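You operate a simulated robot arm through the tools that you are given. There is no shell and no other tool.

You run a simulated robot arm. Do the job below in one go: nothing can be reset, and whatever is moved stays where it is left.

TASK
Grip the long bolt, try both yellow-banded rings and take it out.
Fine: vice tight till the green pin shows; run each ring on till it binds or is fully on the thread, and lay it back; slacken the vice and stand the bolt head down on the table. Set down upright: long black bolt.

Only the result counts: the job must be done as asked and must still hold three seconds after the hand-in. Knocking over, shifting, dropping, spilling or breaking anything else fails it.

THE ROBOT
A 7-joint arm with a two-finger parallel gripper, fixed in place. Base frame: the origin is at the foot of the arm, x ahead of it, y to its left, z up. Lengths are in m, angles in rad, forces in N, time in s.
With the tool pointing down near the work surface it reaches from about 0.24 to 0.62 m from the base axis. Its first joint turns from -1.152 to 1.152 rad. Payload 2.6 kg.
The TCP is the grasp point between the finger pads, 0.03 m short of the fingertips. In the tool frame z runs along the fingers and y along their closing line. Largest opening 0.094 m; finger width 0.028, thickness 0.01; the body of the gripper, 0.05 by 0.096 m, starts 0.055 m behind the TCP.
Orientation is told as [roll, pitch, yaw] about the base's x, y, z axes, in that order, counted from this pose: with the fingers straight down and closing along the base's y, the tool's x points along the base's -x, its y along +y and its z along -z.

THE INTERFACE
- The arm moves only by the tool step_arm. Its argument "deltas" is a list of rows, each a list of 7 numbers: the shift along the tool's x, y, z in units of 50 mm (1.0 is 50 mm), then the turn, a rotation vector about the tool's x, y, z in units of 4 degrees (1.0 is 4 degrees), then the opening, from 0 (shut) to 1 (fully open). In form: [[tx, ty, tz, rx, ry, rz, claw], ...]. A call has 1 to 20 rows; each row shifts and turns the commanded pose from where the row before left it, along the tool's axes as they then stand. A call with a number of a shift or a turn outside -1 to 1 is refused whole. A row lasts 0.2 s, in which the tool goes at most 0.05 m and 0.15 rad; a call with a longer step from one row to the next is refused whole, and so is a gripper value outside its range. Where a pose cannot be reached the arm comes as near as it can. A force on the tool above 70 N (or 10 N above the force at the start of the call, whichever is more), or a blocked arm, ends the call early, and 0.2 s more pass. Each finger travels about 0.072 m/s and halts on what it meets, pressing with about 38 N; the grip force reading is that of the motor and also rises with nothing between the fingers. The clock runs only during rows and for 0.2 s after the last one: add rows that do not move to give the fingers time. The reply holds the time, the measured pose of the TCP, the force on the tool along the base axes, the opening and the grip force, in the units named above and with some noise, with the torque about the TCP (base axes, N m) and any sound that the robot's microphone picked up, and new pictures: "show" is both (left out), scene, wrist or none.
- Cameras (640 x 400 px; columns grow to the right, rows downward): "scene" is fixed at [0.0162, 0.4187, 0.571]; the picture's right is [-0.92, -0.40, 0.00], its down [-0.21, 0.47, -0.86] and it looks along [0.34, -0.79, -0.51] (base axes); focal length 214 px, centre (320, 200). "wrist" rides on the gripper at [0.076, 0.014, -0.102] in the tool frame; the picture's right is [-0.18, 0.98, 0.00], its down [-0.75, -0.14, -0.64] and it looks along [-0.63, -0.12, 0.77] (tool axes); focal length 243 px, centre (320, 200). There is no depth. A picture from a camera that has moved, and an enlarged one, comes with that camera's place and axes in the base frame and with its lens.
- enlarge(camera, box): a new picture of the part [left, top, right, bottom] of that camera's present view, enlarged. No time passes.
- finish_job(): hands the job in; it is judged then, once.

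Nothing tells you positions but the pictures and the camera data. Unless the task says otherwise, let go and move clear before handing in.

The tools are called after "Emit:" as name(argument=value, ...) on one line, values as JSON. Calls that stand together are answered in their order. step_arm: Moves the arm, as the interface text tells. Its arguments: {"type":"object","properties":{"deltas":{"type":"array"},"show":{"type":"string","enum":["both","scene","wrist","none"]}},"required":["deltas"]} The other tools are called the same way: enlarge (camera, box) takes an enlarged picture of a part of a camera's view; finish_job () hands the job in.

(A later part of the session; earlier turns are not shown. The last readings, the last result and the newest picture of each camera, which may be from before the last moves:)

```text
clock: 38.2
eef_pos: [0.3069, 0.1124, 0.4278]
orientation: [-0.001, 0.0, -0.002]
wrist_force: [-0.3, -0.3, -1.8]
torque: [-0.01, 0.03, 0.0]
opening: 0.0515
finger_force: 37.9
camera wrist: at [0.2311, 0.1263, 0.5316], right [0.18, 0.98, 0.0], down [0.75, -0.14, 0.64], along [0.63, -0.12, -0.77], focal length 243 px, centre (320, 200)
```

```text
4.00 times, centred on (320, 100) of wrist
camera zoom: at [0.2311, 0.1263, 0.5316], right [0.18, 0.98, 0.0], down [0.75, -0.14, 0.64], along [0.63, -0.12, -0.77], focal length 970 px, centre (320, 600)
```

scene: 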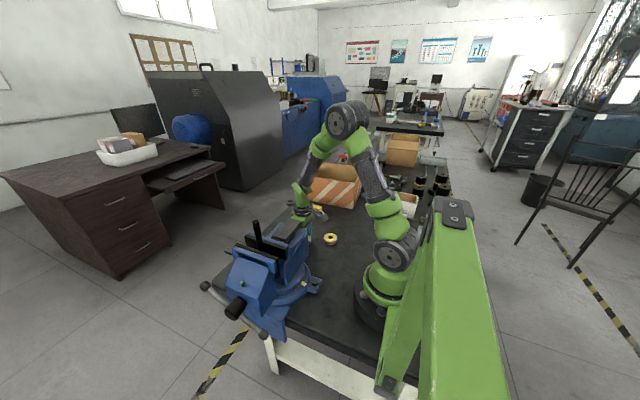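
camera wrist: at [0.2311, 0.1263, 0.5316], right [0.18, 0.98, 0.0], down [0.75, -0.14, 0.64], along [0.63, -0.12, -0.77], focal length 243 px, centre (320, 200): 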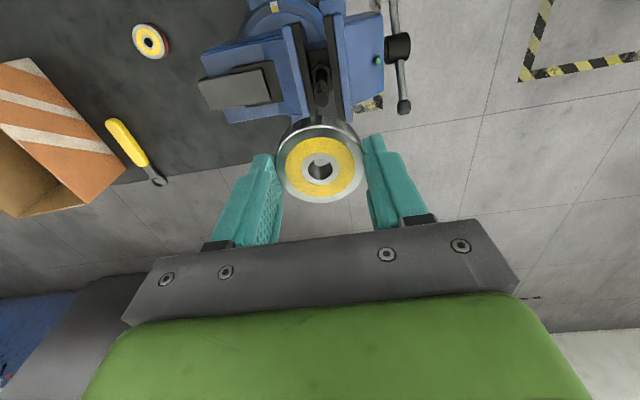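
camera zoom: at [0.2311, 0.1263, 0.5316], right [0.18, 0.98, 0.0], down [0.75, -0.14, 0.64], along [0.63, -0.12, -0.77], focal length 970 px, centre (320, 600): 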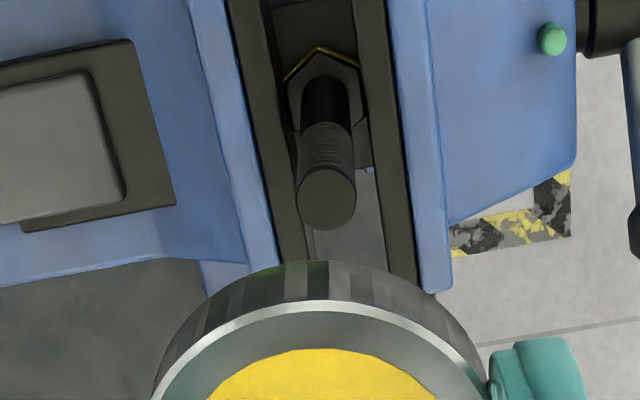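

The bolt tip is visible just beyond the ring, giving the bolt axis at roughly (0.309, 0.1135). I'll rotate the tool to yaw +80°, which is my starting angle for screwing on and gives a second viewpoint.

Emit:
step_arm(deltas=[[0, 0, 0, 0, 0, -1, 0.3], [0, 0, 0, 0, 0, -1, 0.3], [0, 0, 0, 0, 0, -1, 0.3], [0, 0, 0, 0, 0, -1, 0.3], [0, 0, 0, 0, 0, -1, 0.3], [0, 0, 0, 0, 0, -1, 0.3], [0, 0, 0, 0, 0, -1, 0.3], [0, 0, 0, 0, 0, -1, 0.3], [0, 0, 0, 0, 0, -1, 0.3], [0, 0, 0, 0, 0, -1, 0.3], [0, 0, 0, 0, 0, -1, 0.3], [0, 0, 0, 0, 0, -1, 0.3], [0, 0, 0, 0, 0, -1, 0.3], [0, 0, 0, 0, 0, -1, 0.3], [0, 0, 0, 0, 0, -1, 0.3], [0, 0, 0, 0, 0, -1, 0.3], [0, 0, 0, 0, 0, -1, 0.3], [0, 0, 0, 0, 0, -1, 0.3], [0, 0, 0, 0, 0, -1, 0.3], [0, 0, 0, 0, 0, -1, 0.3]], show="both")

Emit:
enlarge(camera="wrist", box=[260, 50, 380, 150])

Emit:
enlarge(camera="wrist", box=[260, 110, 380, 210])

```text
clock: 42.4
eef_pos: [0.3076, 0.1122, 0.4285]
orientation: [-0.001, 0.003, 1.398]
wrist_force: [0.4, 0.6, -1.2]
torque: [0.03, -0.01, 0.02]
opening: 0.0515
finger_force: 38.3
camera wrist: at [0.2813, 0.039, 0.5319], right [-0.94, 0.35, 0.0], down [0.27, 0.72, 0.64], along [0.23, 0.6, -0.77], focal length 243 px, centre (320, 200)
```

scene: 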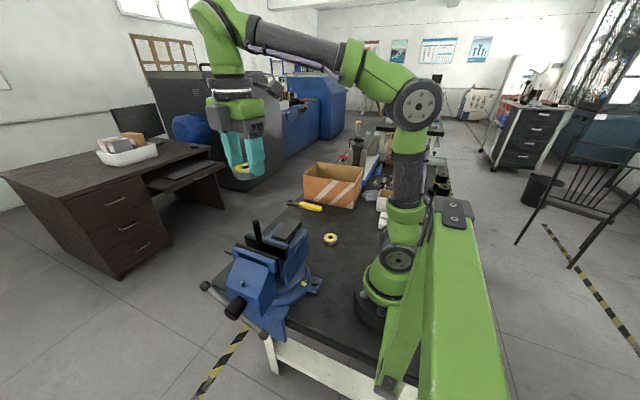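
wrist: 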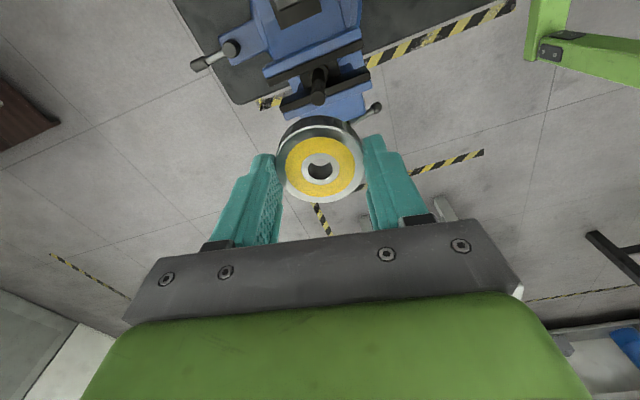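

```text
4.00 times, centred on (320, 100) of wrist
camera zoom: at [0.2813, 0.039, 0.5319], right [-0.94, 0.35, 0.0], down [0.27, 0.72, 0.64], along [0.23, 0.6, -0.77], focal length 970 px, centre (320, 600)
```

zoom: 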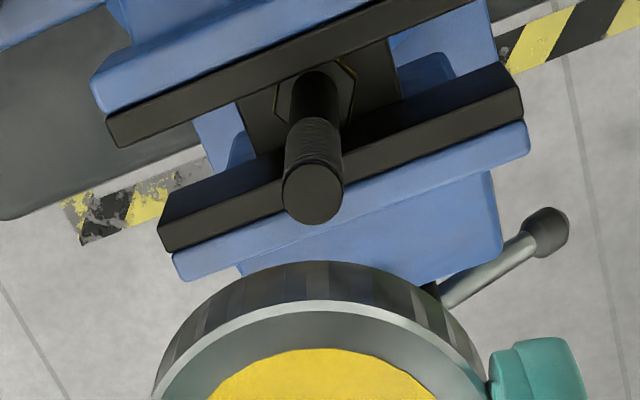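

```text
4.00 times, centred on (320, 160) of wrist
camera zoom: at [0.2813, 0.039, 0.5319], right [-0.94, 0.35, 0.0], down [0.27, 0.72, 0.64], along [0.23, 0.6, -0.77], focal length 970 px, centre (320, 360)
```

zoom: 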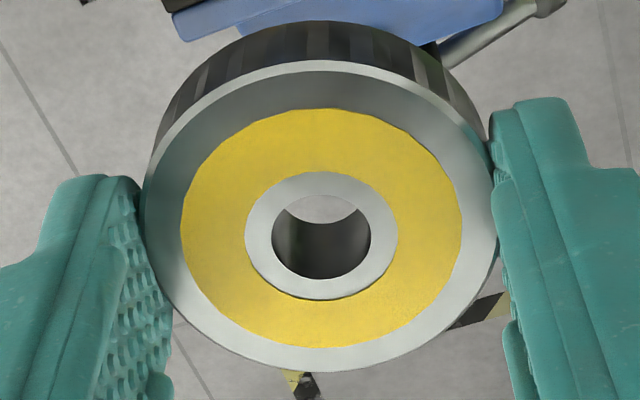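

Two views put the bolt tip at (0.310, 0.1133, 0.2755), with the ring hole about 1.3 mm from the tool axis. I'll correct for that and lower the ring until it just reaches the tip.

Emit:
step_arm(deltas=[[-0.057, -0.047, 0.7, 0, 0, 0, 0.3], [0, 0, 0.7, 0, 0, 0, 0.3], [0, 0, 0.6, 0, 0, 0, 0.3], [0, 0, 0.14, 0, 0, 0, 0.3], [0, 0, 0, 0, 0, 0, 0.3]], show="none")

Emit:
step_arm(deltas=[[0, 0, 0.04, 0, 0, 0, 0.3], [0, 0, 0.04, 0, 0, 0, 0.3], [0, 0, 0.04, 0, 0, 0, 0.3], [0, 0, 0, 0, 0, 0, 0.3]], show="scene")

Emit:
enlarge(camera="scene", box=[210, 170, 310, 270])

```text
clock: 43.6
eef_pos: [0.3107, 0.1144, 0.3212]
orientation: [0.0, 0.002, 1.397]
wrist_force: [-0.1, 0.2, -0.8]
torque: [-0.01, 0.0, 0.0]
opening: 0.0517
finger_force: 37.9
```

```text
clock: 44.6
eef_pos: [0.3103, 0.1145, 0.3148]
orientation: [0.001, 0.002, 1.397]
wrist_force: [-0.4, 0.3, -1.7]
torque: [-0.03, 0.01, 0.0]
opening: 0.0514
finger_force: 38.1
```

scene: 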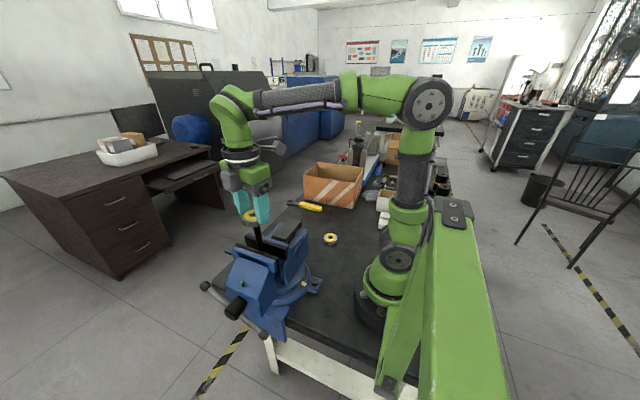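

```text
4.00 times, centred on (260, 220) of scene
camera zoom: at [0.0162, 0.4187, 0.571], right [-0.92, -0.4, 0.0], down [-0.21, 0.47, -0.86], along [0.34, -0.79, -0.51], focal length 858 px, centre (560, 120)
```

zoom: 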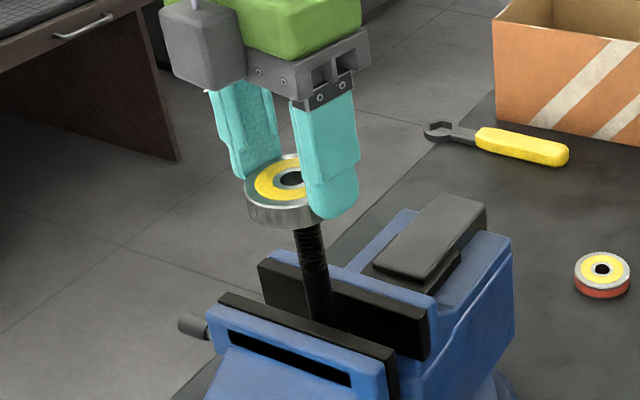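

The ring is just above the tip and looks aligned. I'll keep lowering in 1 mm steps, watching force.

Emit:
step_arm(deltas=[[0, 0, 0.03, 0, 0, 0, 0.3], [0, 0, 0.03, 0, 0, 0, 0.3], [0, 0, 0.03, 0, 0, 0, 0.3], [0, 0, 0, 0, 0, 0, 0.3]], show="none")

Emit:
step_arm(deltas=[[0, 0, 0.02, 0, 0, 0, 0.3], [0, 0, 0.02, 0, 0, 0, 0.3], [0, 0, 0, 0, 0, 0, 0.3]], show="none")

```text
clock: 45.6
eef_pos: [0.3096, 0.1135, 0.31]
orientation: [-0.002, 0.004, 1.394]
wrist_force: [-3.7, -7.5, 7.6]
torque: [-0.57, 0.46, -0.06]
opening: 0.0515
finger_force: 37.4
```

```text
clock: 46.4
eef_pos: [0.3121, 0.1135, 0.3097]
orientation: [-0.006, 0.001, 1.396]
wrist_force: [-0.6, -7.1, 23.0]
torque: [-0.21, 0.1, -0.04]
opening: 0.0518
finger_force: 37.9
```

Contact at the expected height, with the side force pulling toward -y, so I'm slightly high in y. I'll ease off, nudge 1 mm toward -y and try turning clockwise.

Emit:
step_arm(deltas=[[0.02, 0, -0.02, 0, 0, 0, 0.3], [0, 0, 0, 0, 0, 0, 0.3]], show="none")

Emit:
step_arm(deltas=[[0, 0, 0.01, 0, 0, 1, 0.3], [0, 0, 0, 0, 0, 1, 0.3], [0, 0, 0, 0, 0, 1, 0.3], [0, 0, 0, 0, 0, 1, 0.3], [0, 0, 0, 0, 0, 1, 0.3], [0, 0, 0, 0, 0, 1, 0.3]], show="none")

```text
clock: 47.0
eef_pos: [0.3106, 0.1143, 0.3076]
orientation: [0.0, 0.0, 1.398]
wrist_force: [4.5, 2.3, 13.5]
torque: [0.8, -0.54, -0.04]
opening: 0.0514
finger_force: 37.9
```

```text
clock: 48.4
eef_pos: [0.3093, 0.1127, 0.3089]
orientation: [0.0, 0.006, 0.977]
wrist_force: [4.5, 7.4, -4.1]
torque: [1.06, -0.56, 0.03]
opening: 0.0515
finger_force: 37.8
```

The downward push turned into a slight downward pull while rotating, which suggests the thread is engaging. I'll turn a little more and watch the pull.

Emit:
step_arm(deltas=[[0, 0, 0, 0, 0, 1, 0.3], [0, 0, 0, 0, 0, 1, 0.3], [0, 0, 0, 0, 0, 1, 0.3], [0, 0, 0, 0, 0, 1, 0.3], [0, 0, 0, 0, 0, 1, 0.3]], show="none")

Emit:
enlarge(camera="scene", box=[210, 170, 310, 270])

```text
clock: 49.6
eef_pos: [0.309, 0.1138, 0.3095]
orientation: [-0.003, 0.003, 0.629]
wrist_force: [-0.8, -0.3, -2.2]
torque: [-0.01, 0.01, -0.02]
opening: 0.0517
finger_force: 38.3
```

```text
4.00 times, centred on (260, 220) of scene
camera zoom: at [0.0162, 0.4187, 0.571], right [-0.92, -0.4, 0.0], down [-0.21, 0.47, -0.86], along [0.34, -0.79, -0.51], focal length 858 px, centre (560, 120)
```

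zoom: 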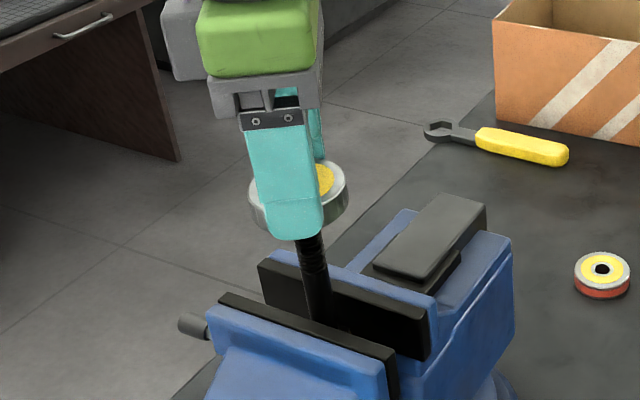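

The reading shows no contact now, only the ring's weight. I'll lower again in small steps to feel for the tip.

Emit:
step_arm(deltas=[[0, 0, 0.02, 0, 0, 0, 0.3], [0, 0, 0, 0, 0, 0, 0.3]], show="none")

Emit:
step_arm(deltas=[[0, 0, 0.02, 0, 0, 0, 0.3], [0, 0, 0, 0, 0, 0, 0.3]], show="none")

Emit:
step_arm(deltas=[[0, 0, 0.02, 0, 0, 0, 0.3], [0, 0, 0, 0, 0, 0, 0.3]], show="none")

```text
clock: 50.2
eef_pos: [0.3097, 0.114, 0.3091]
orientation: [-0.002, 0.0, 0.627]
wrist_force: [-7.2, -3.8, 12.7]
torque: [-0.22, 0.83, -0.07]
opening: 0.0514
finger_force: 37.7
```

```text
clock: 50.8
eef_pos: [0.3105, 0.1145, 0.3081]
orientation: [-0.003, -0.002, 0.629]
wrist_force: [-4.7, -3.5, 22.6]
torque: [-0.21, 0.39, -0.07]
opening: 0.0513
finger_force: 38.1
```

```text
clock: 51.4
eef_pos: [0.3107, 0.1132, 0.3072]
orientation: [-0.005, -0.002, 0.631]
wrist_force: [0.5, -2.1, 24.0]
torque: [0.12, -0.22, -0.07]
opening: 0.0515
finger_force: 37.3
```

Now contact is steady at about 24 N with little side force. I'll rotate clockwise with this pressure and see whether it feeds down.

Emit:
step_arm(deltas=[[0, 0, 0, 0, 0, 1, 0.3], [0, 0, 0, 0, 0, 1, 0.3], [0, 0, 0, 0, 0, 1, 0.3], [0, 0, 0, 0, 0, 1, 0.3], [0, 0, 0, 0, 0, 1, 0.3]], show="none")

Emit:
step_arm(deltas=[[0, 0, 0.01, 0, 0, 1, 0.3], [0, 0, 0, 0, 0, 1, 0.3], [0, 0, 0, 0, 0, 1, 0.3], [0, 0, 0.01, 0, 0, 1, 0.3], [0, 0, 0, 0, 0, 1, 0.3]], show="none")

```text
clock: 52.6
eef_pos: [0.3103, 0.1135, 0.3051]
orientation: [-0.001, -0.001, 0.279]
wrist_force: [7.7, 1.2, 10.4]
torque: [0.39, -1.11, 0.04]
opening: 0.0514
finger_force: 38.0
```

```text
clock: 53.8
eef_pos: [0.3101, 0.1122, 0.3049]
orientation: [-0.003, -0.003, -0.072]
wrist_force: [4.5, 1.4, 12.2]
torque: [0.16, -0.71, 0.01]
opening: 0.0516
finger_force: 38.5
```

Height is coming down slowly as I turn (0.3072 to 0.3049). I'll continue the turn with a modest feed to learn the pitch.

Emit:
step_arm(deltas=[[0, 0, 0.01, 0, 0, 1, 0.3], [0, 0, 0, 0, 0, 1, 0.3], [0, 0, 0.01, 0, 0, 1, 0.3], [0, 0, 0, 0, 0, 1, 0.3], [0, 0, 0.01, 0, 0, 1, 0.3], [0, 0, 0, 0, 0, 1, 0.3], [0, 0, 0.01, 0, 0, 1, 0.3], [0, 0, 0, 0, 0, 1, 0.3], [0, 0, 0, 0, 0, 0, 0.3]], show="both")

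Emit:
enlarge(camera="wrist", box=[260, 110, 380, 210])

Emit:
enlarge(camera="scene", box=[210, 170, 310, 270])

```text
clock: 55.8
eef_pos: [0.3091, 0.1143, 0.3022]
orientation: [-0.001, -0.002, -0.63]
wrist_force: [-2.0, -2.8, 17.5]
torque: [-0.17, 0.22, -0.04]
opening: 0.0515
finger_force: 37.6
camera wrist: at [0.2579, 0.1692, 0.407], right [0.73, 0.69, 0.0], down [0.53, -0.56, 0.64], along [0.44, -0.47, -0.77], focal length 243 px, centre (320, 200)
```

scene: 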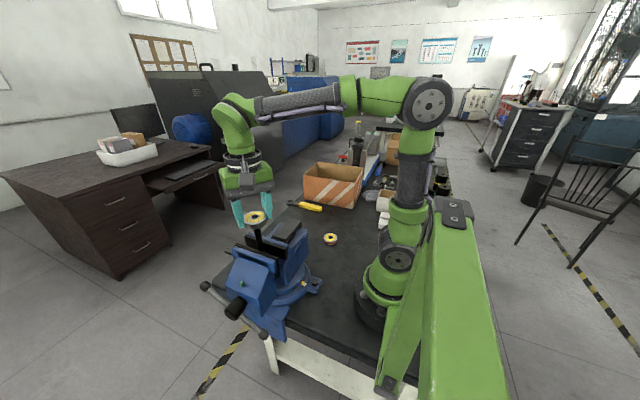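
wrist: 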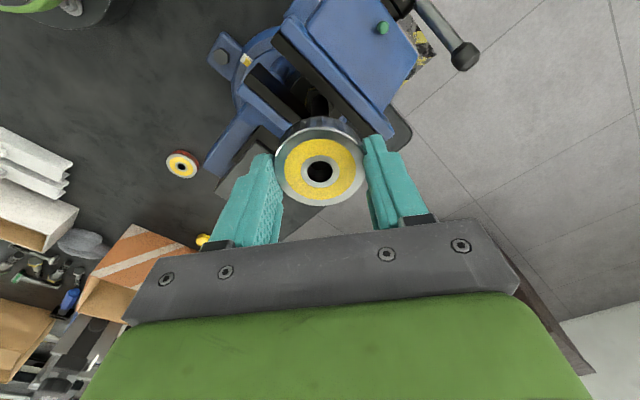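

```text
4.00 times, centred on (320, 160) of wrist
camera zoom: at [0.2579, 0.1692, 0.407], right [0.73, 0.69, 0.0], down [0.53, -0.56, 0.64], along [0.44, -0.47, -0.77], focal length 970 px, centre (320, 360)
```

zoom: 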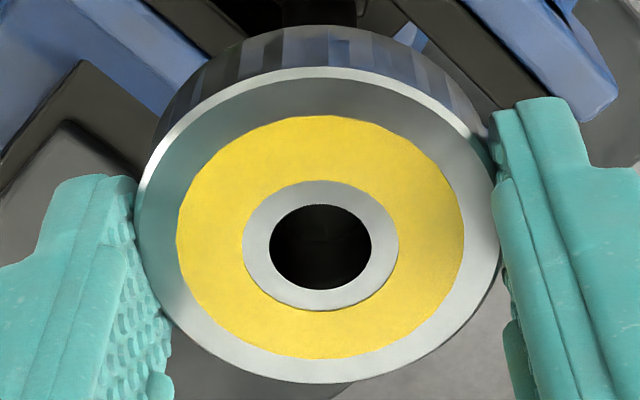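

```text
4.00 times, centred on (260, 220) of scene
camera zoom: at [0.0161, 0.4187, 0.5711], right [-0.92, -0.4, 0.0], down [-0.21, 0.47, -0.86], along [0.34, -0.79, -0.51], focal length 858 px, centre (560, 120)
```

zoom: 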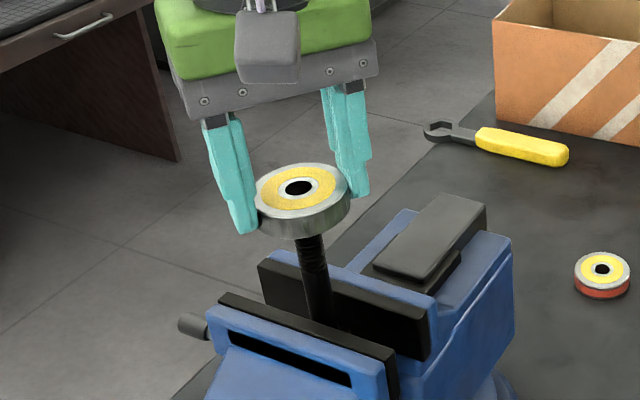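

The ring slid up about 3–4 mm in the pads, so I should push less. I'll turn without feed to see whether it draws itself down.

Emit:
step_arm(deltas=[[0, 0, 0, 0, 0, 1, 0.3], [0, 0, 0, 0, 0, 1, 0.3], [0, 0, 0, 0, 0, 1, 0.3], [0, 0, 0, 0, 0, 1, 0.3], [0, 0, 0, 0, 0, 1, 0.3], [0, 0, 0, 0, 0, 0, 0.3]], show="none")

Emit:
step_arm(deltas=[[0, 0, 0, 0, 0, 1, 0.3], [0, 0, 0, 0, 0, 1, 0.3], [0, 0, 0, 0, 0, 1, 0.3], [0, 0, 0, 0, 0, 1, 0.3], [0, 0, 0, 0, 0, 1, 0.3], [0, 0, 0, 0, 0, 0, 0.3]], show="wrist")

Emit:
enlarge(camera="wrist", box=[260, 110, 380, 210])

Emit:
enlarge(camera="scene", box=[230, 190, 290, 250])

```text
clock: 57.2
eef_pos: [0.3098, 0.1133, 0.3026]
orientation: [-0.001, -0.003, -0.976]
wrist_force: [4.4, 1.9, -1.8]
torque: [0.11, -0.54, -0.02]
opening: 0.0512
finger_force: 37.7
```

```text
clock: 58.6
eef_pos: [0.3103, 0.1133, 0.3026]
orientation: [-0.004, -0.001, -1.327]
wrist_force: [2.0, -0.9, -22.1]
torque: [-0.11, -0.22, 0.08]
opening: 0.0515
finger_force: 37.7
camera wrist: at [0.3067, 0.1904, 0.4055], right [1.0, 0.06, 0.0], down [0.05, -0.76, 0.64], along [0.03, -0.64, -0.77], focal length 243 px, centre (320, 200)
```

wrist: 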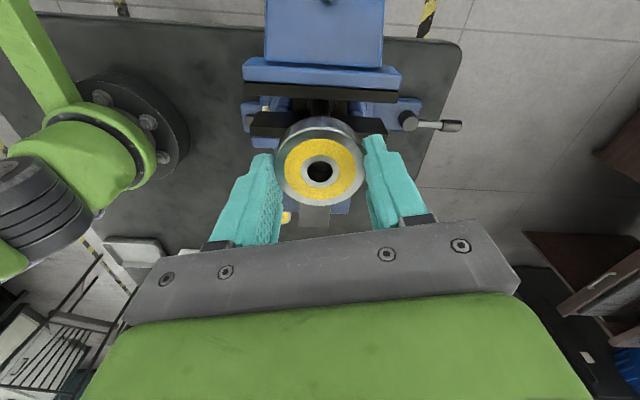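

```text
4.00 times, centred on (320, 160) of wrist
camera zoom: at [0.3067, 0.1904, 0.4055], right [1.0, 0.06, 0.0], down [0.05, -0.76, 0.64], along [0.03, -0.64, -0.77], focal length 970 px, centre (320, 360)
```

zoom: 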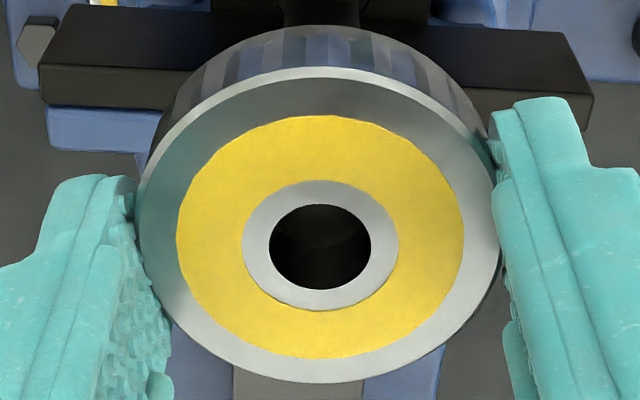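

```text
6.67 times, centred on (260, 220) of scene
camera zoom: at [0.0163, 0.4188, 0.571], right [-0.92, -0.4, 0.0], down [-0.21, 0.47, -0.86], along [0.34, -0.79, -0.51], focal length 1430 px, centre (720, 67)
```

zoom: 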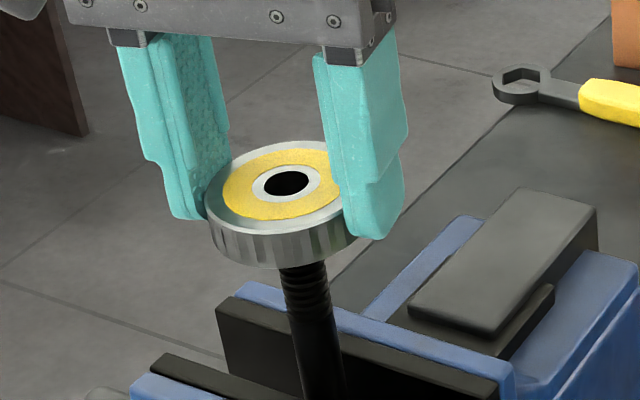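

The thread has caught: turning alone now pulls the tool down about 20 N per 20°, meaning roughly 1 mm of feed per 20°. I'll feed down to relieve it and keep turning with matched feed.

Emit:
step_arm(deltas=[[0, 0, 0.022, 0, 0, 0, 0.3], [0, 0, 0, 0, 0, 0, 0.3]], show="none")

Emit:
step_arm(deltas=[[0, 0, 0.004, 0, 0, 1, 0.3], [0, 0, 0.004, 0, 0, 1, 0.3], [0, 0, 0.004, 0, 0, 1, 0.3], [0, 0, 0.004, 0, 0, 1, 0.3], [0, 0, 0.004, 0, 0, 1, 0.3], [0, 0, 0, 0, 0, 0, 0.3]], show="none")

```text
clock: 59.2
eef_pos: [0.3095, 0.1129, 0.3025]
orientation: [0.0, 0.0, -1.328]
wrist_force: [-2.2, -1.9, -10.9]
torque: [-0.22, 0.31, 0.02]
opening: 0.0515
finger_force: 37.8
```

```text
clock: 60.6
eef_pos: [0.3107, 0.1131, 0.302]
orientation: [0.001, -0.003, -1.678]
wrist_force: [-3.0, 0.3, -1.0]
torque: [-0.15, 0.49, -0.04]
opening: 0.0516
finger_force: 37.9
```

Yaw has passed -96° without trouble and the force is near zero, so the feed matches reasonably. I'll continue turning and track how far the ring descends.

Emit:
step_arm(deltas=[[0, 0, 0.003, 0, 0, 1, 0.3], [0, 0, 0.003, 0, 0, 1, 0.3], [0, 0, 0.003, 0, 0, 1, 0.3], [0, 0, 0.003, 0, 0, 1, 0.3], [0, 0, 0.003, 0, 0, 1, 0.3], [0, 0, 0, 0, 0, 0, 0.3]], show="none")

Emit:
step_arm(deltas=[[0, 0, 0.003, 0, 0, 1, 0.3], [0, 0, 0.003, 0, 0, 1, 0.3], [0, 0, 0.003, 0, 0, 1, 0.3], [0, 0, 0.003, 0, 0, 1, 0.3], [0, 0, 0.003, 0, 0, 1, 0.3], [0, 0, 0, 0, 0, 0, 0.3]], show="both")

Emit:
enlarge(camera="scene", box=[230, 190, 290, 250])

```text
clock: 62.0
eef_pos: [0.3093, 0.1135, 0.2999]
orientation: [0.002, -0.001, -2.024]
wrist_force: [0.5, 0.1, -1.0]
torque: [-0.04, -0.12, 0.01]
opening: 0.0517
finger_force: 38.2
```

```text
clock: 63.4
eef_pos: [0.3108, 0.1134, 0.3006]
orientation: [0.002, -0.002, -2.374]
wrist_force: [7.0, 1.8, -13.7]
torque: [0.35, -0.83, 0.0]
opening: 0.0513
finger_force: 37.9
camera wrist: at [0.3755, 0.1556, 0.4032], right [0.55, -0.84, 0.0], down [-0.64, -0.42, 0.64], along [-0.54, -0.35, -0.77], focal length 243 px, centre (320, 200)
```

scene: 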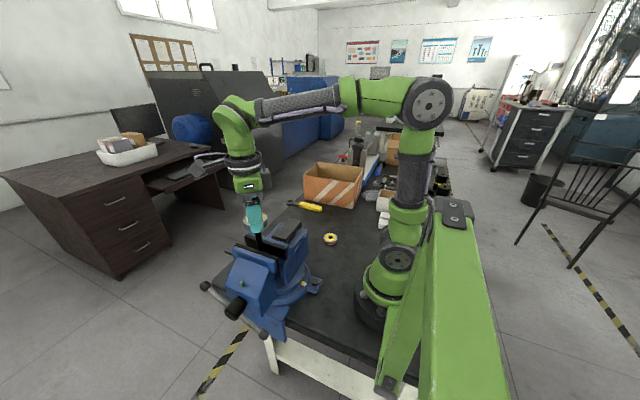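
wrist: 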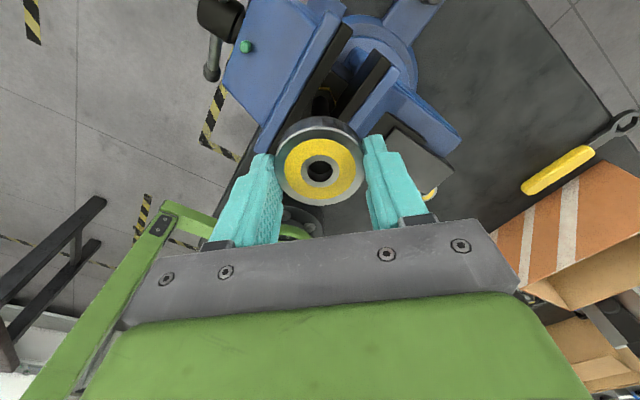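

```text
6.67 times, centred on (260, 220) of scene
camera zoom: at [0.0163, 0.4188, 0.571], right [-0.92, -0.4, 0.0], down [-0.21, 0.47, -0.86], along [0.34, -0.79, -0.51], focal length 1430 px, centre (720, 67)
```

zoom: 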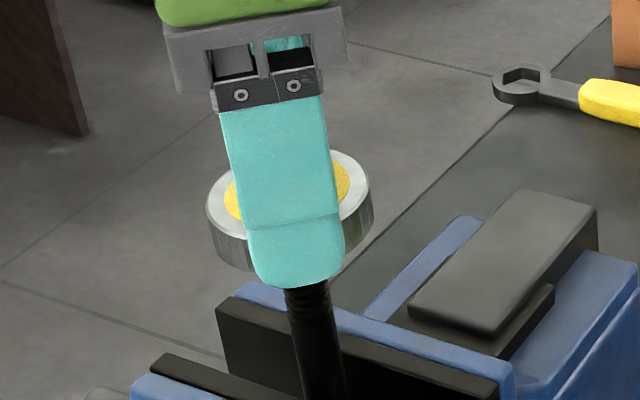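

The wrist still turns freely at -136°. I'll keep going with a slightly larger feed to relieve the pull.

Emit:
step_arm(deltas=[[0, 0, 0.02, 0, 0, 0, 0.3], [0, 0, 0.004, 0, 0, 1, 0.3], [0, 0, 0.004, 0, 0, 1, 0.3], [0, 0, 0.004, 0, 0, 1, 0.3], [0, 0, 0.004, 0, 0, 1, 0.3], [0, 0, 0.004, 0, 0, 1, 0.3], [0, 0, 0, 0, 0, 0, 0.3]], show="none")

Emit:
step_arm(deltas=[[0, 0, 0.004, 0, 0, 1, 0.3], [0, 0, 0.004, 0, 0, 1, 0.3], [0, 0, 0.004, 0, 0, 1, 0.3], [0, 0, 0.004, 0, 0, 1, 0.3], [0, 0, 0.004, 0, 0, 1, 0.3], [0, 0, 0, 0, 0, 0, 0.3]], show="wrist")

Emit:
enlarge(camera="wrist", box=[260, 110, 380, 210])

```text
clock: 65.0
eef_pos: [0.3095, 0.1121, 0.2985]
orientation: [0.002, 0.002, -2.725]
wrist_force: [-3.9, -1.6, 19.5]
torque: [-0.24, 0.58, -0.08]
opening: 0.0514
finger_force: 38.1
```

```text
clock: 66.4
eef_pos: [0.3106, 0.1122, 0.2966]
orientation: [0.001, 0.002, -3.073]
wrist_force: [-0.1, -0.1, 23.2]
torque: [-0.03, 0.28, -0.07]
opening: 0.0518
finger_force: 38.2
camera wrist: at [0.3878, 0.1037, 0.4012], right [-0.12, -0.99, 0.0], down [-0.76, 0.09, 0.64], along [-0.64, 0.07, -0.77], focal length 243 px, centre (320, 200)
```

wrist: 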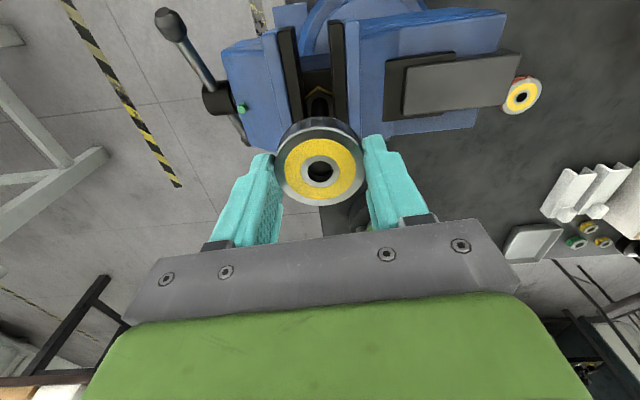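

```text
4.00 times, centred on (320, 160) of wrist
camera zoom: at [0.3878, 0.1037, 0.4012], right [-0.12, -0.99, 0.0], down [-0.76, 0.09, 0.64], along [-0.64, 0.07, -0.77], focal length 970 px, centre (320, 360)
```

zoom: 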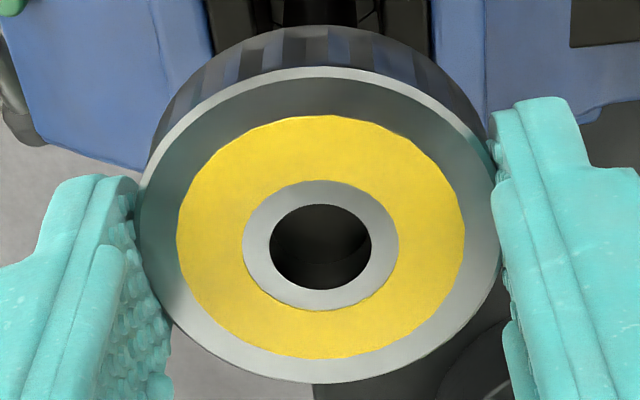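

Good progress: the bolt tip is now visible inside the hole. I notice some small coloured discs off to the side, so I'll check them.

Emit:
enlarge(camera="wrist", box=[480, 60, 640, 280])

Emit:
enlarge(camera="scene", box=[330, 150, 460, 250])

```text
1.82 times, centred on (560, 170) of wrist
camera zoom: at [0.3878, 0.1037, 0.4012], right [-0.12, -0.99, 0.0], down [-0.76, 0.09, 0.64], along [-0.64, 0.07, -0.77], focal length 441 px, centre (-116, 254)
```

zoom: 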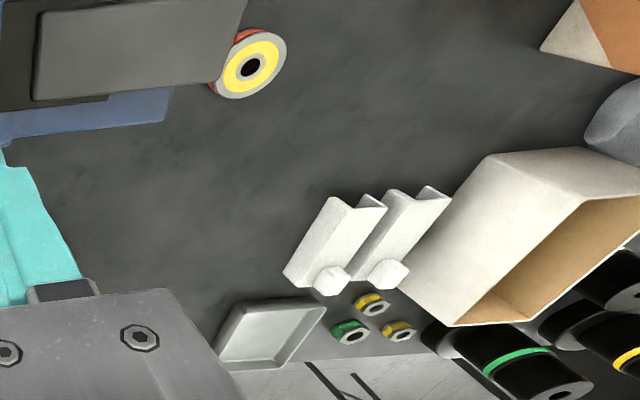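

```text
4.00 times, centred on (395, 200) of scene
camera zoom: at [0.0161, 0.4187, 0.5711], right [-0.92, -0.4, 0.0], down [-0.2, 0.47, -0.86], along [0.34, -0.79, -0.51], focal length 858 px, centre (20, 200)
```

zoom: 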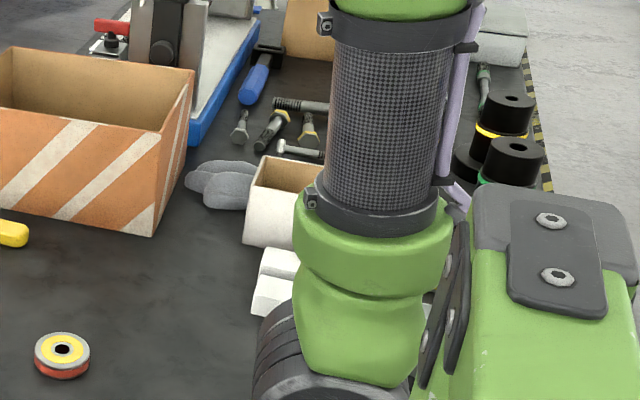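

Those are other banded hardware out of reach behind the base, so rings A and B are the right pair (the bolt head shows a yellow band too). I'll keep turning clockwise.

Emit:
step_arm(deltas=[[0, 0, 0, 0, 0, 1, 0.3], [0, 0, 0, 0, 0, 1, 0.3], [0, 0, 0, 0, 0, 1, 0.3], [0, 0, 0.004, 0, 0, 1, 0.3], [0, 0, 0.004, 0, 0, 1, 0.3], [0, 0, 0, 0, 0, 0, 0.3]], show="none")

Emit:
step_arm(deltas=[[0, 0, 0.004, 0, 0, 1, 0.3], [0, 0, 0.004, 0, 0, 1, 0.3], [0, 0, 0.004, 0, 0, 1, 0.3], [0, 0, 0.004, 0, 0, 1, 0.3], [0, 0, 0.004, 0, 0, 1, 0.3], [0, 0, 0, 0, 0, 0, 0.3]], show="none")

```text
clock: 67.8
eef_pos: [0.3065, 0.1127, 0.3055]
orientation: [-0.018, 0.016, 2.986]
wrist_force: [-11.4, -2.6, -0.2]
torque: [-0.2, 1.34, -0.01]
opening: 0.0515
finger_force: 38.5
out of reach, approached as far as the arm can: row 2, 3, 4
```

```text
clock: 69.2
eef_pos: [0.284, 0.1033, 0.3082]
orientation: [-0.023, 0.007, 2.637]
wrist_force: [1.7, 6.9, 7.5]
torque: [0.21, -0.22, 0.0]
opening: 0.034
finger_force: 4.7
out of reach, approached as far as the arm can: row 3, 4, 5
```

The wrist reached its limit and the arm drifted off, and the fingers have come off the ring. I'll stop and look.

Emit:
step_arm(deltas=[[0, 0, 0, 0, 0, 0, 0.36]], show="both")

Emit:
enlarge(camera="scene", box=[210, 180, 310, 280])

Emit:
enlarge(camera="wrist", box=[220, 60, 420, 220])

```text
clock: 69.6
eef_pos: [0.2859, 0.1032, 0.3087]
orientation: [-0.019, 0.009, 2.638]
wrist_force: [-0.9, 2.2, 3.9]
torque: [0.0, 0.05, -0.06]
opening: 0.036
finger_force: 2.2
camera wrist: at [0.3443, 0.0524, 0.4125], right [-0.64, -0.77, -0.02], down [-0.6, 0.48, 0.64], along [-0.48, 0.42, -0.77], focal length 243 px, centre (320, 200)
```

scene: 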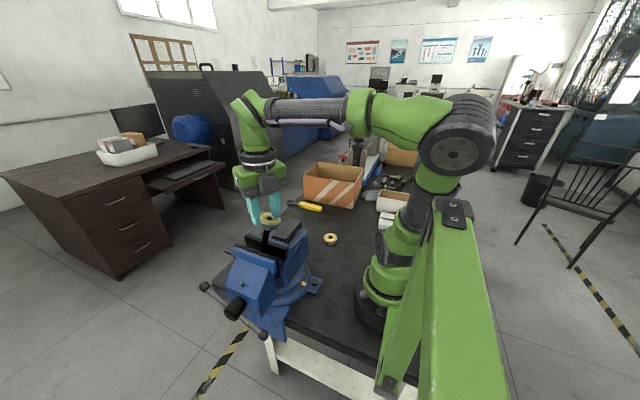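
wrist: 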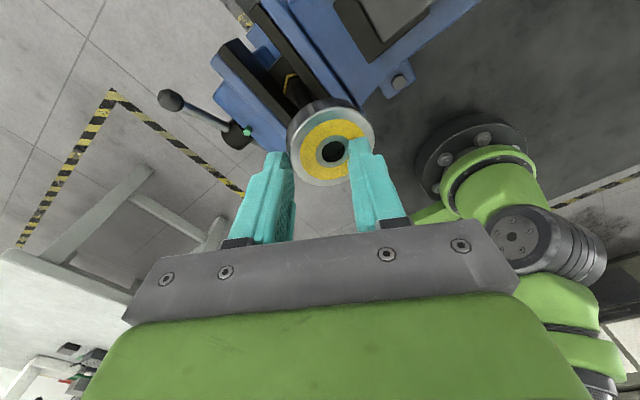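

```text
4.00 times, centred on (260, 230) of scene
camera zoom: at [0.0162, 0.4187, 0.571], right [-0.92, -0.4, 0.0], down [-0.21, 0.47, -0.86], along [0.34, -0.79, -0.51], focal length 858 px, centre (560, 80)
```

zoom: 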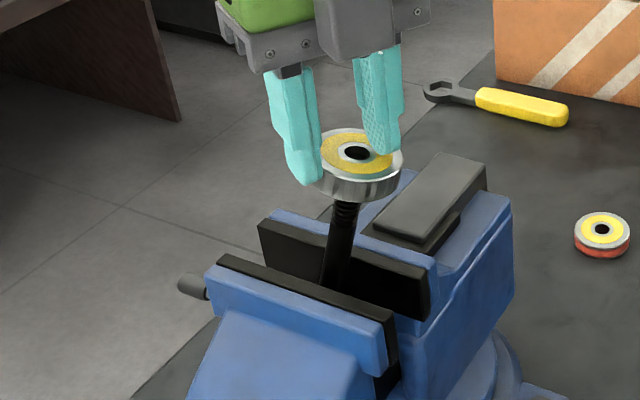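

```text
2.50 times, centred on (320, 140) of wrist
camera zoom: at [0.3443, 0.0524, 0.4125], right [-0.64, -0.77, -0.02], down [-0.6, 0.48, 0.64], along [-0.48, 0.42, -0.77], focal length 606 px, centre (320, 350)
```

zoom: 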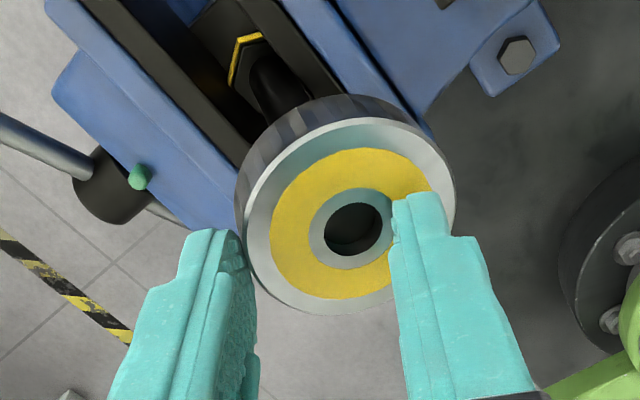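

The bolt now leans toward -x with ring B still on it, and one finger rests on top of the ring. The green pin still shows. I'll raise the tool straight up to clear it.

Emit:
step_arm(deltas=[[0, 0, -0.1, 0, 0, 0, 0.38], [0, 0, -0.2, 0, 0, 0, 0.38], [0, 0, -0.4, 0, 0, 0, 0.38], [0, 0, -0.8, 0, 0, 0, 0.38], [0, 0, -0.8, 0, 0, 0, 0.38], [0, 0, 0, 0, 0, 0, 0.38]], show="both")

Emit:
enlarge(camera="scene", box=[210, 180, 310, 280])

Emit:
enlarge(camera="wrist", box=[220, 20, 420, 180])

```text
clock: 71.0
eef_pos: [0.2834, 0.1019, 0.4248]
orientation: [-0.021, 0.01, 2.636]
wrist_force: [-0.9, -0.1, 1.6]
torque: [-0.03, 0.01, 0.02]
opening: 0.0356
finger_force: 0.0
camera wrist: at [0.3427, 0.0512, 0.5284], right [-0.64, -0.77, -0.02], down [-0.6, 0.48, 0.64], along [-0.48, 0.42, -0.77], focal length 243 px, centre (320, 200)
```

scene: 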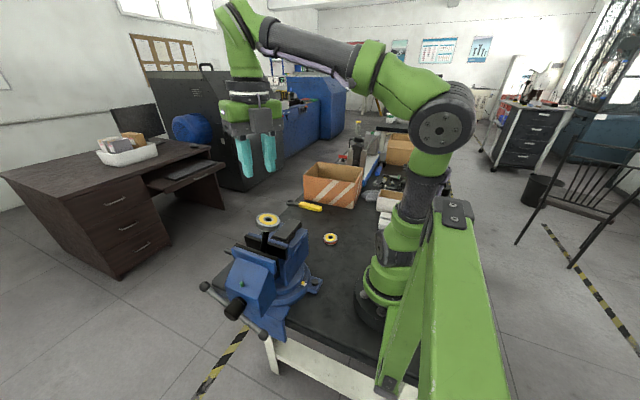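
wrist: 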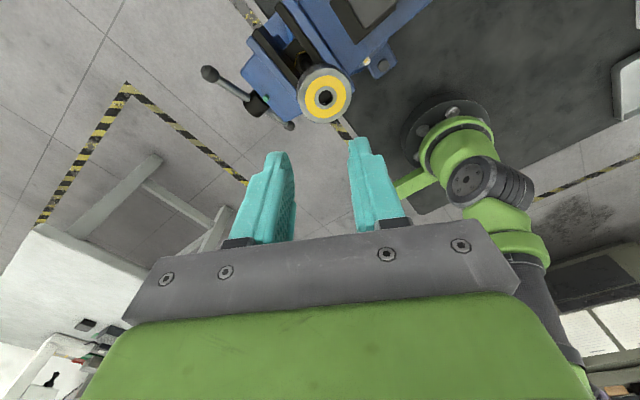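

```text
4.00 times, centred on (260, 230) of scene
camera zoom: at [0.0162, 0.4187, 0.571], right [-0.92, -0.4, 0.0], down [-0.21, 0.47, -0.86], along [0.34, -0.79, -0.51], focal length 858 px, centre (560, 80)
```

zoom: 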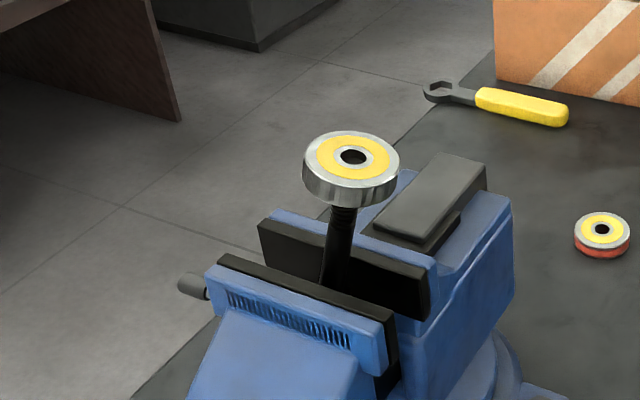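

```text
2.50 times, centred on (320, 100) of wrist
camera zoom: at [0.3427, 0.0512, 0.5284], right [-0.64, -0.77, -0.02], down [-0.6, 0.48, 0.64], along [-0.48, 0.42, -0.77], focal length 606 px, centre (320, 450)
```

zoom: 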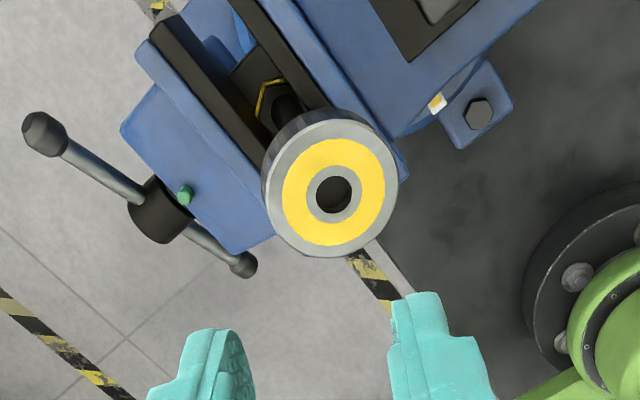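

Ring B's hole centre is now at about (0.285, 0.099, 0.282), so the bolt leans roughly 17° toward -x and a bit toward -y. I'll zoom in to see how the head sits between the jaws.

Emit:
enlarge(camera="wrist", box=[280, 30, 370, 130])

Emit:
enlarge(camera="scene", box=[250, 205, 310, 265])

```text
4.00 times, centred on (325, 80) of wrist
camera zoom: at [0.3427, 0.0512, 0.5284], right [-0.64, -0.77, -0.02], down [-0.6, 0.48, 0.64], along [-0.48, 0.42, -0.77], focal length 970 px, centre (300, 680)
```

zoom: 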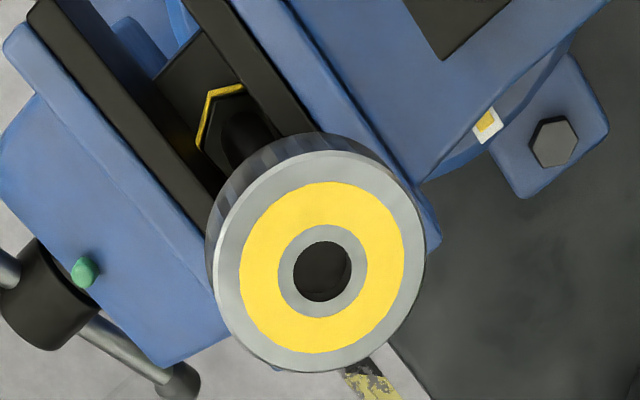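

```text
6.67 times, centred on (280, 235) of scene
camera zoom: at [0.0162, 0.4187, 0.571], right [-0.92, -0.4, 0.0], down [-0.21, 0.47, -0.86], along [0.34, -0.79, -0.51], focal length 1430 px, centre (587, -33)
```

zoom: 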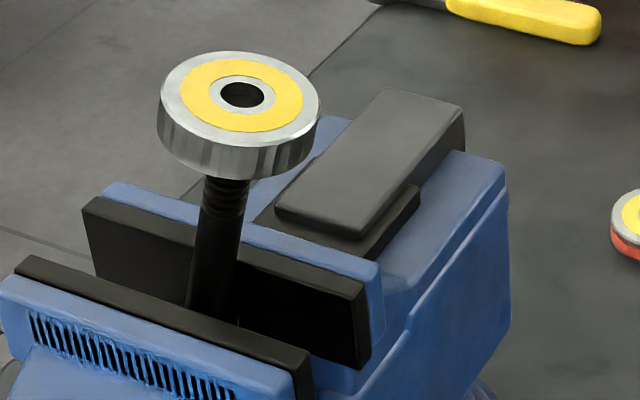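

The bolt leans but its head is still between the jaws. I'll unwind the wrist in free air to about yaw +29°, so the fingers close across the lean and can swing the bolt upright by the ring.

Emit:
step_arm(deltas=[[0, 0, 0, 0, 0, -1, 0.9], [0, 0, 0, 0, 0, -1, 0.9], [0, 0, 0, 0, 0, -1, 0.9], [0, 0, 0, 0, 0, -1, 0.9], [0, 0, 0, 0, 0, -1, 0.9], [0, 0, 0, 0, 0, -1, 0.9], [0, 0, 0, 0, 0, -1, 0.9], [0, 0, 0, 0, 0, -1, 0.9], [0, 0, 0, 0, 0, -1, 0.9], [0, 0, 0, 0, 0, -1, 0.9], [0, 0, 0, 0, 0, -1, 0.9], [0, 0, 0, 0, 0, -1, 0.9], [0, 0, 0, 0, 0, -1, 0.9], [0, 0, 0, 0, 0, -1, 0.9], [0, 0, 0, 0, 0, -1, 0.9], [0, 0, 0, 0, 0, -1, 0.9], [0, 0, 0, 0, 0, -1, 0.9], [0, 0, 0, 0, 0, -1, 0.9], [0, 0, 0, 0, 0, -1, 0.9], [0, 0, 0, 0, 0, -1, 0.9]], show="none")

Emit:
step_arm(deltas=[[0, 0, 0, 0, 0, -1, 0.9], [0, 0, 0, 0, 0, -1, 0.9], [0, 0, 0, 0, 0, -1, 0.9], [0, 0, 0, 0, 0, -1, 0.9], [0, 0, 0, 0, 0, -1, 0.9], [0, 0, 0, 0, 0, -1, 0.9], [0, 0, 0, 0, 0, -1, 0.9], [0, 0, 0, 0, 0, -1, 0.9], [0, 0, 0, 0, 0, -1, 0.9], [0, 0, 0, 0, 0, -1, 0.9], [0, 0, 0, 0, 0, -1, 0.9], [0, 0, 0, 0, 0, -1, 0.9], [0, 0, 0, 0, 0, -1, 0.9], [0, 0, 0, 0, 0, -1, 0.9], [0, 0, 0, 0, 0, -1, 0.9], [0, 0, 0, 0, 0, -1, 0.9], [0, 0, 0, 0, 0, -1, 0.9], [0, 0, 0, 0, 0, -1, 0.9], [0, 0, 0, 0, 0, -1, 0.9], [0, 0, 0, 0, 0, -1, 0.9]], show="none")

Emit:
step_arm(deltas=[[0, 0, 0, 0, 0, -1, 0.9], [0, 0, 0, 0, 0, -1, 0.9], [0, 0, 0, 0, 0, -1, 0.9], [0, 0, 0, 0, 0, -1, 0.9], [0, 0, 0, 0, 0, -1, 0.9], [0, 0, 0, 0, 0, -1, 0.9], [0, 0, 0, 0, 0, -1, 0.9], [0, 0, 0, 0, 0, -1, 0.9], [0, 0, 0, 0, 0, -1, 0.9], [0, 0, 0, 0, 0, -1, 0.9], [0, 0, 0, 0, 0, -1, 0.9], [0, 0, 0, 0, 0, -1, 0.9], [0, 0, 0, 0, 0, -1, 0.9], [0, 0, 0, 0, 0, -1, 0.9], [0, 0, 0, 0, 0, -1, 0.9], [0, 0, 0, 0, 0, -1, 0.9], [0, 0, 0, 0, 0, -1, 0.9], [0, 0, 0, 0, 0, -1, 0.9], [0, 0, 0, 0, 0, -1, 0.9], [0, 0, 0, 0, 0, 0, 0.9]], show="both")

```text
clock: 75.2
eef_pos: [0.2825, 0.1016, 0.4229]
orientation: [0.009, 0.023, -2.248]
wrist_force: [0.5, 0.4, 0.1]
torque: [0.03, -0.03, 0.02]
opening: 0.085
finger_force: 0.1
```

```text
clock: 79.4
eef_pos: [0.2832, 0.1022, 0.4242]
orientation: [0.022, -0.003, -0.852]
wrist_force: [0.3, -0.2, 0.6]
torque: [0.03, 0.02, 0.01]
opening: 0.0846
finger_force: 0.0
```

```text
clock: 83.6
eef_pos: [0.2827, 0.1029, 0.4234]
orientation: [0.003, -0.023, 0.475]
wrist_force: [0.8, 0.6, -0.1]
torque: [0.03, 0.0, 0.02]
opening: 0.0845
finger_force: 0.1
camera wrist: at [0.2083, 0.0786, 0.5255], right [-0.29, 0.96, 0.01], down [0.72, 0.21, 0.66], along [0.63, 0.19, -0.75], focal length 243 px, centre (320, 200)
```

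scene: 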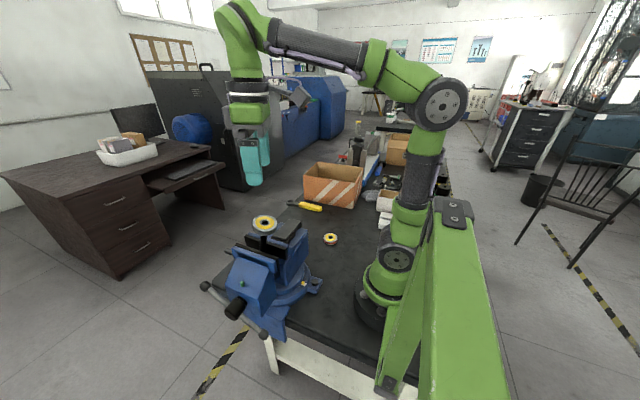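
wrist: 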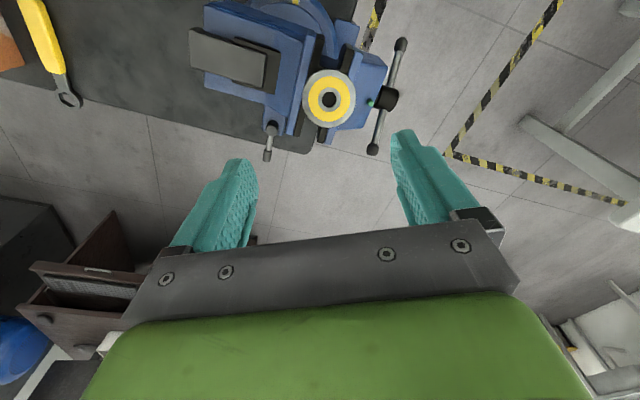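

The ring seems to have shifted in the picture since I let go. I'll zoom in to see the bolt's present lean.

Emit:
enlarge(camera="scene", box=[210, 180, 310, 280])

Emit:
enlarge(camera="wrist", box=[260, 20, 400, 180])

```text
4.00 times, centred on (260, 230) of scene
camera zoom: at [0.0162, 0.4187, 0.571], right [-0.92, -0.4, 0.0], down [-0.21, 0.47, -0.86], along [0.34, -0.79, -0.51], focal length 858 px, centre (560, 80)
```

zoom: 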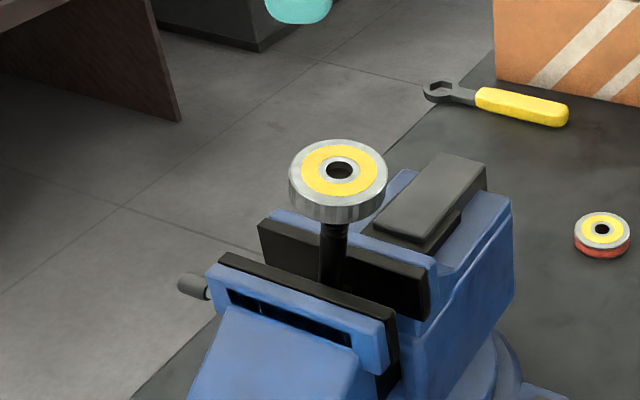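

```text
2.50 times, centred on (330, 100) of wrist
camera zoom: at [0.2083, 0.0786, 0.5255], right [-0.29, 0.96, 0.01], down [0.72, 0.21, 0.66], along [0.63, 0.19, -0.75], focal length 606 px, centre (295, 450)
```

zoom: 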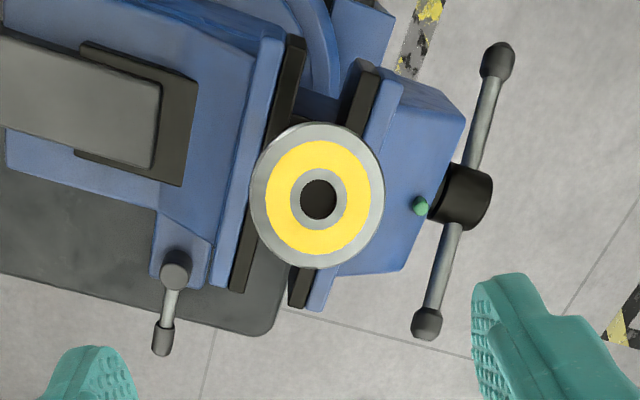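

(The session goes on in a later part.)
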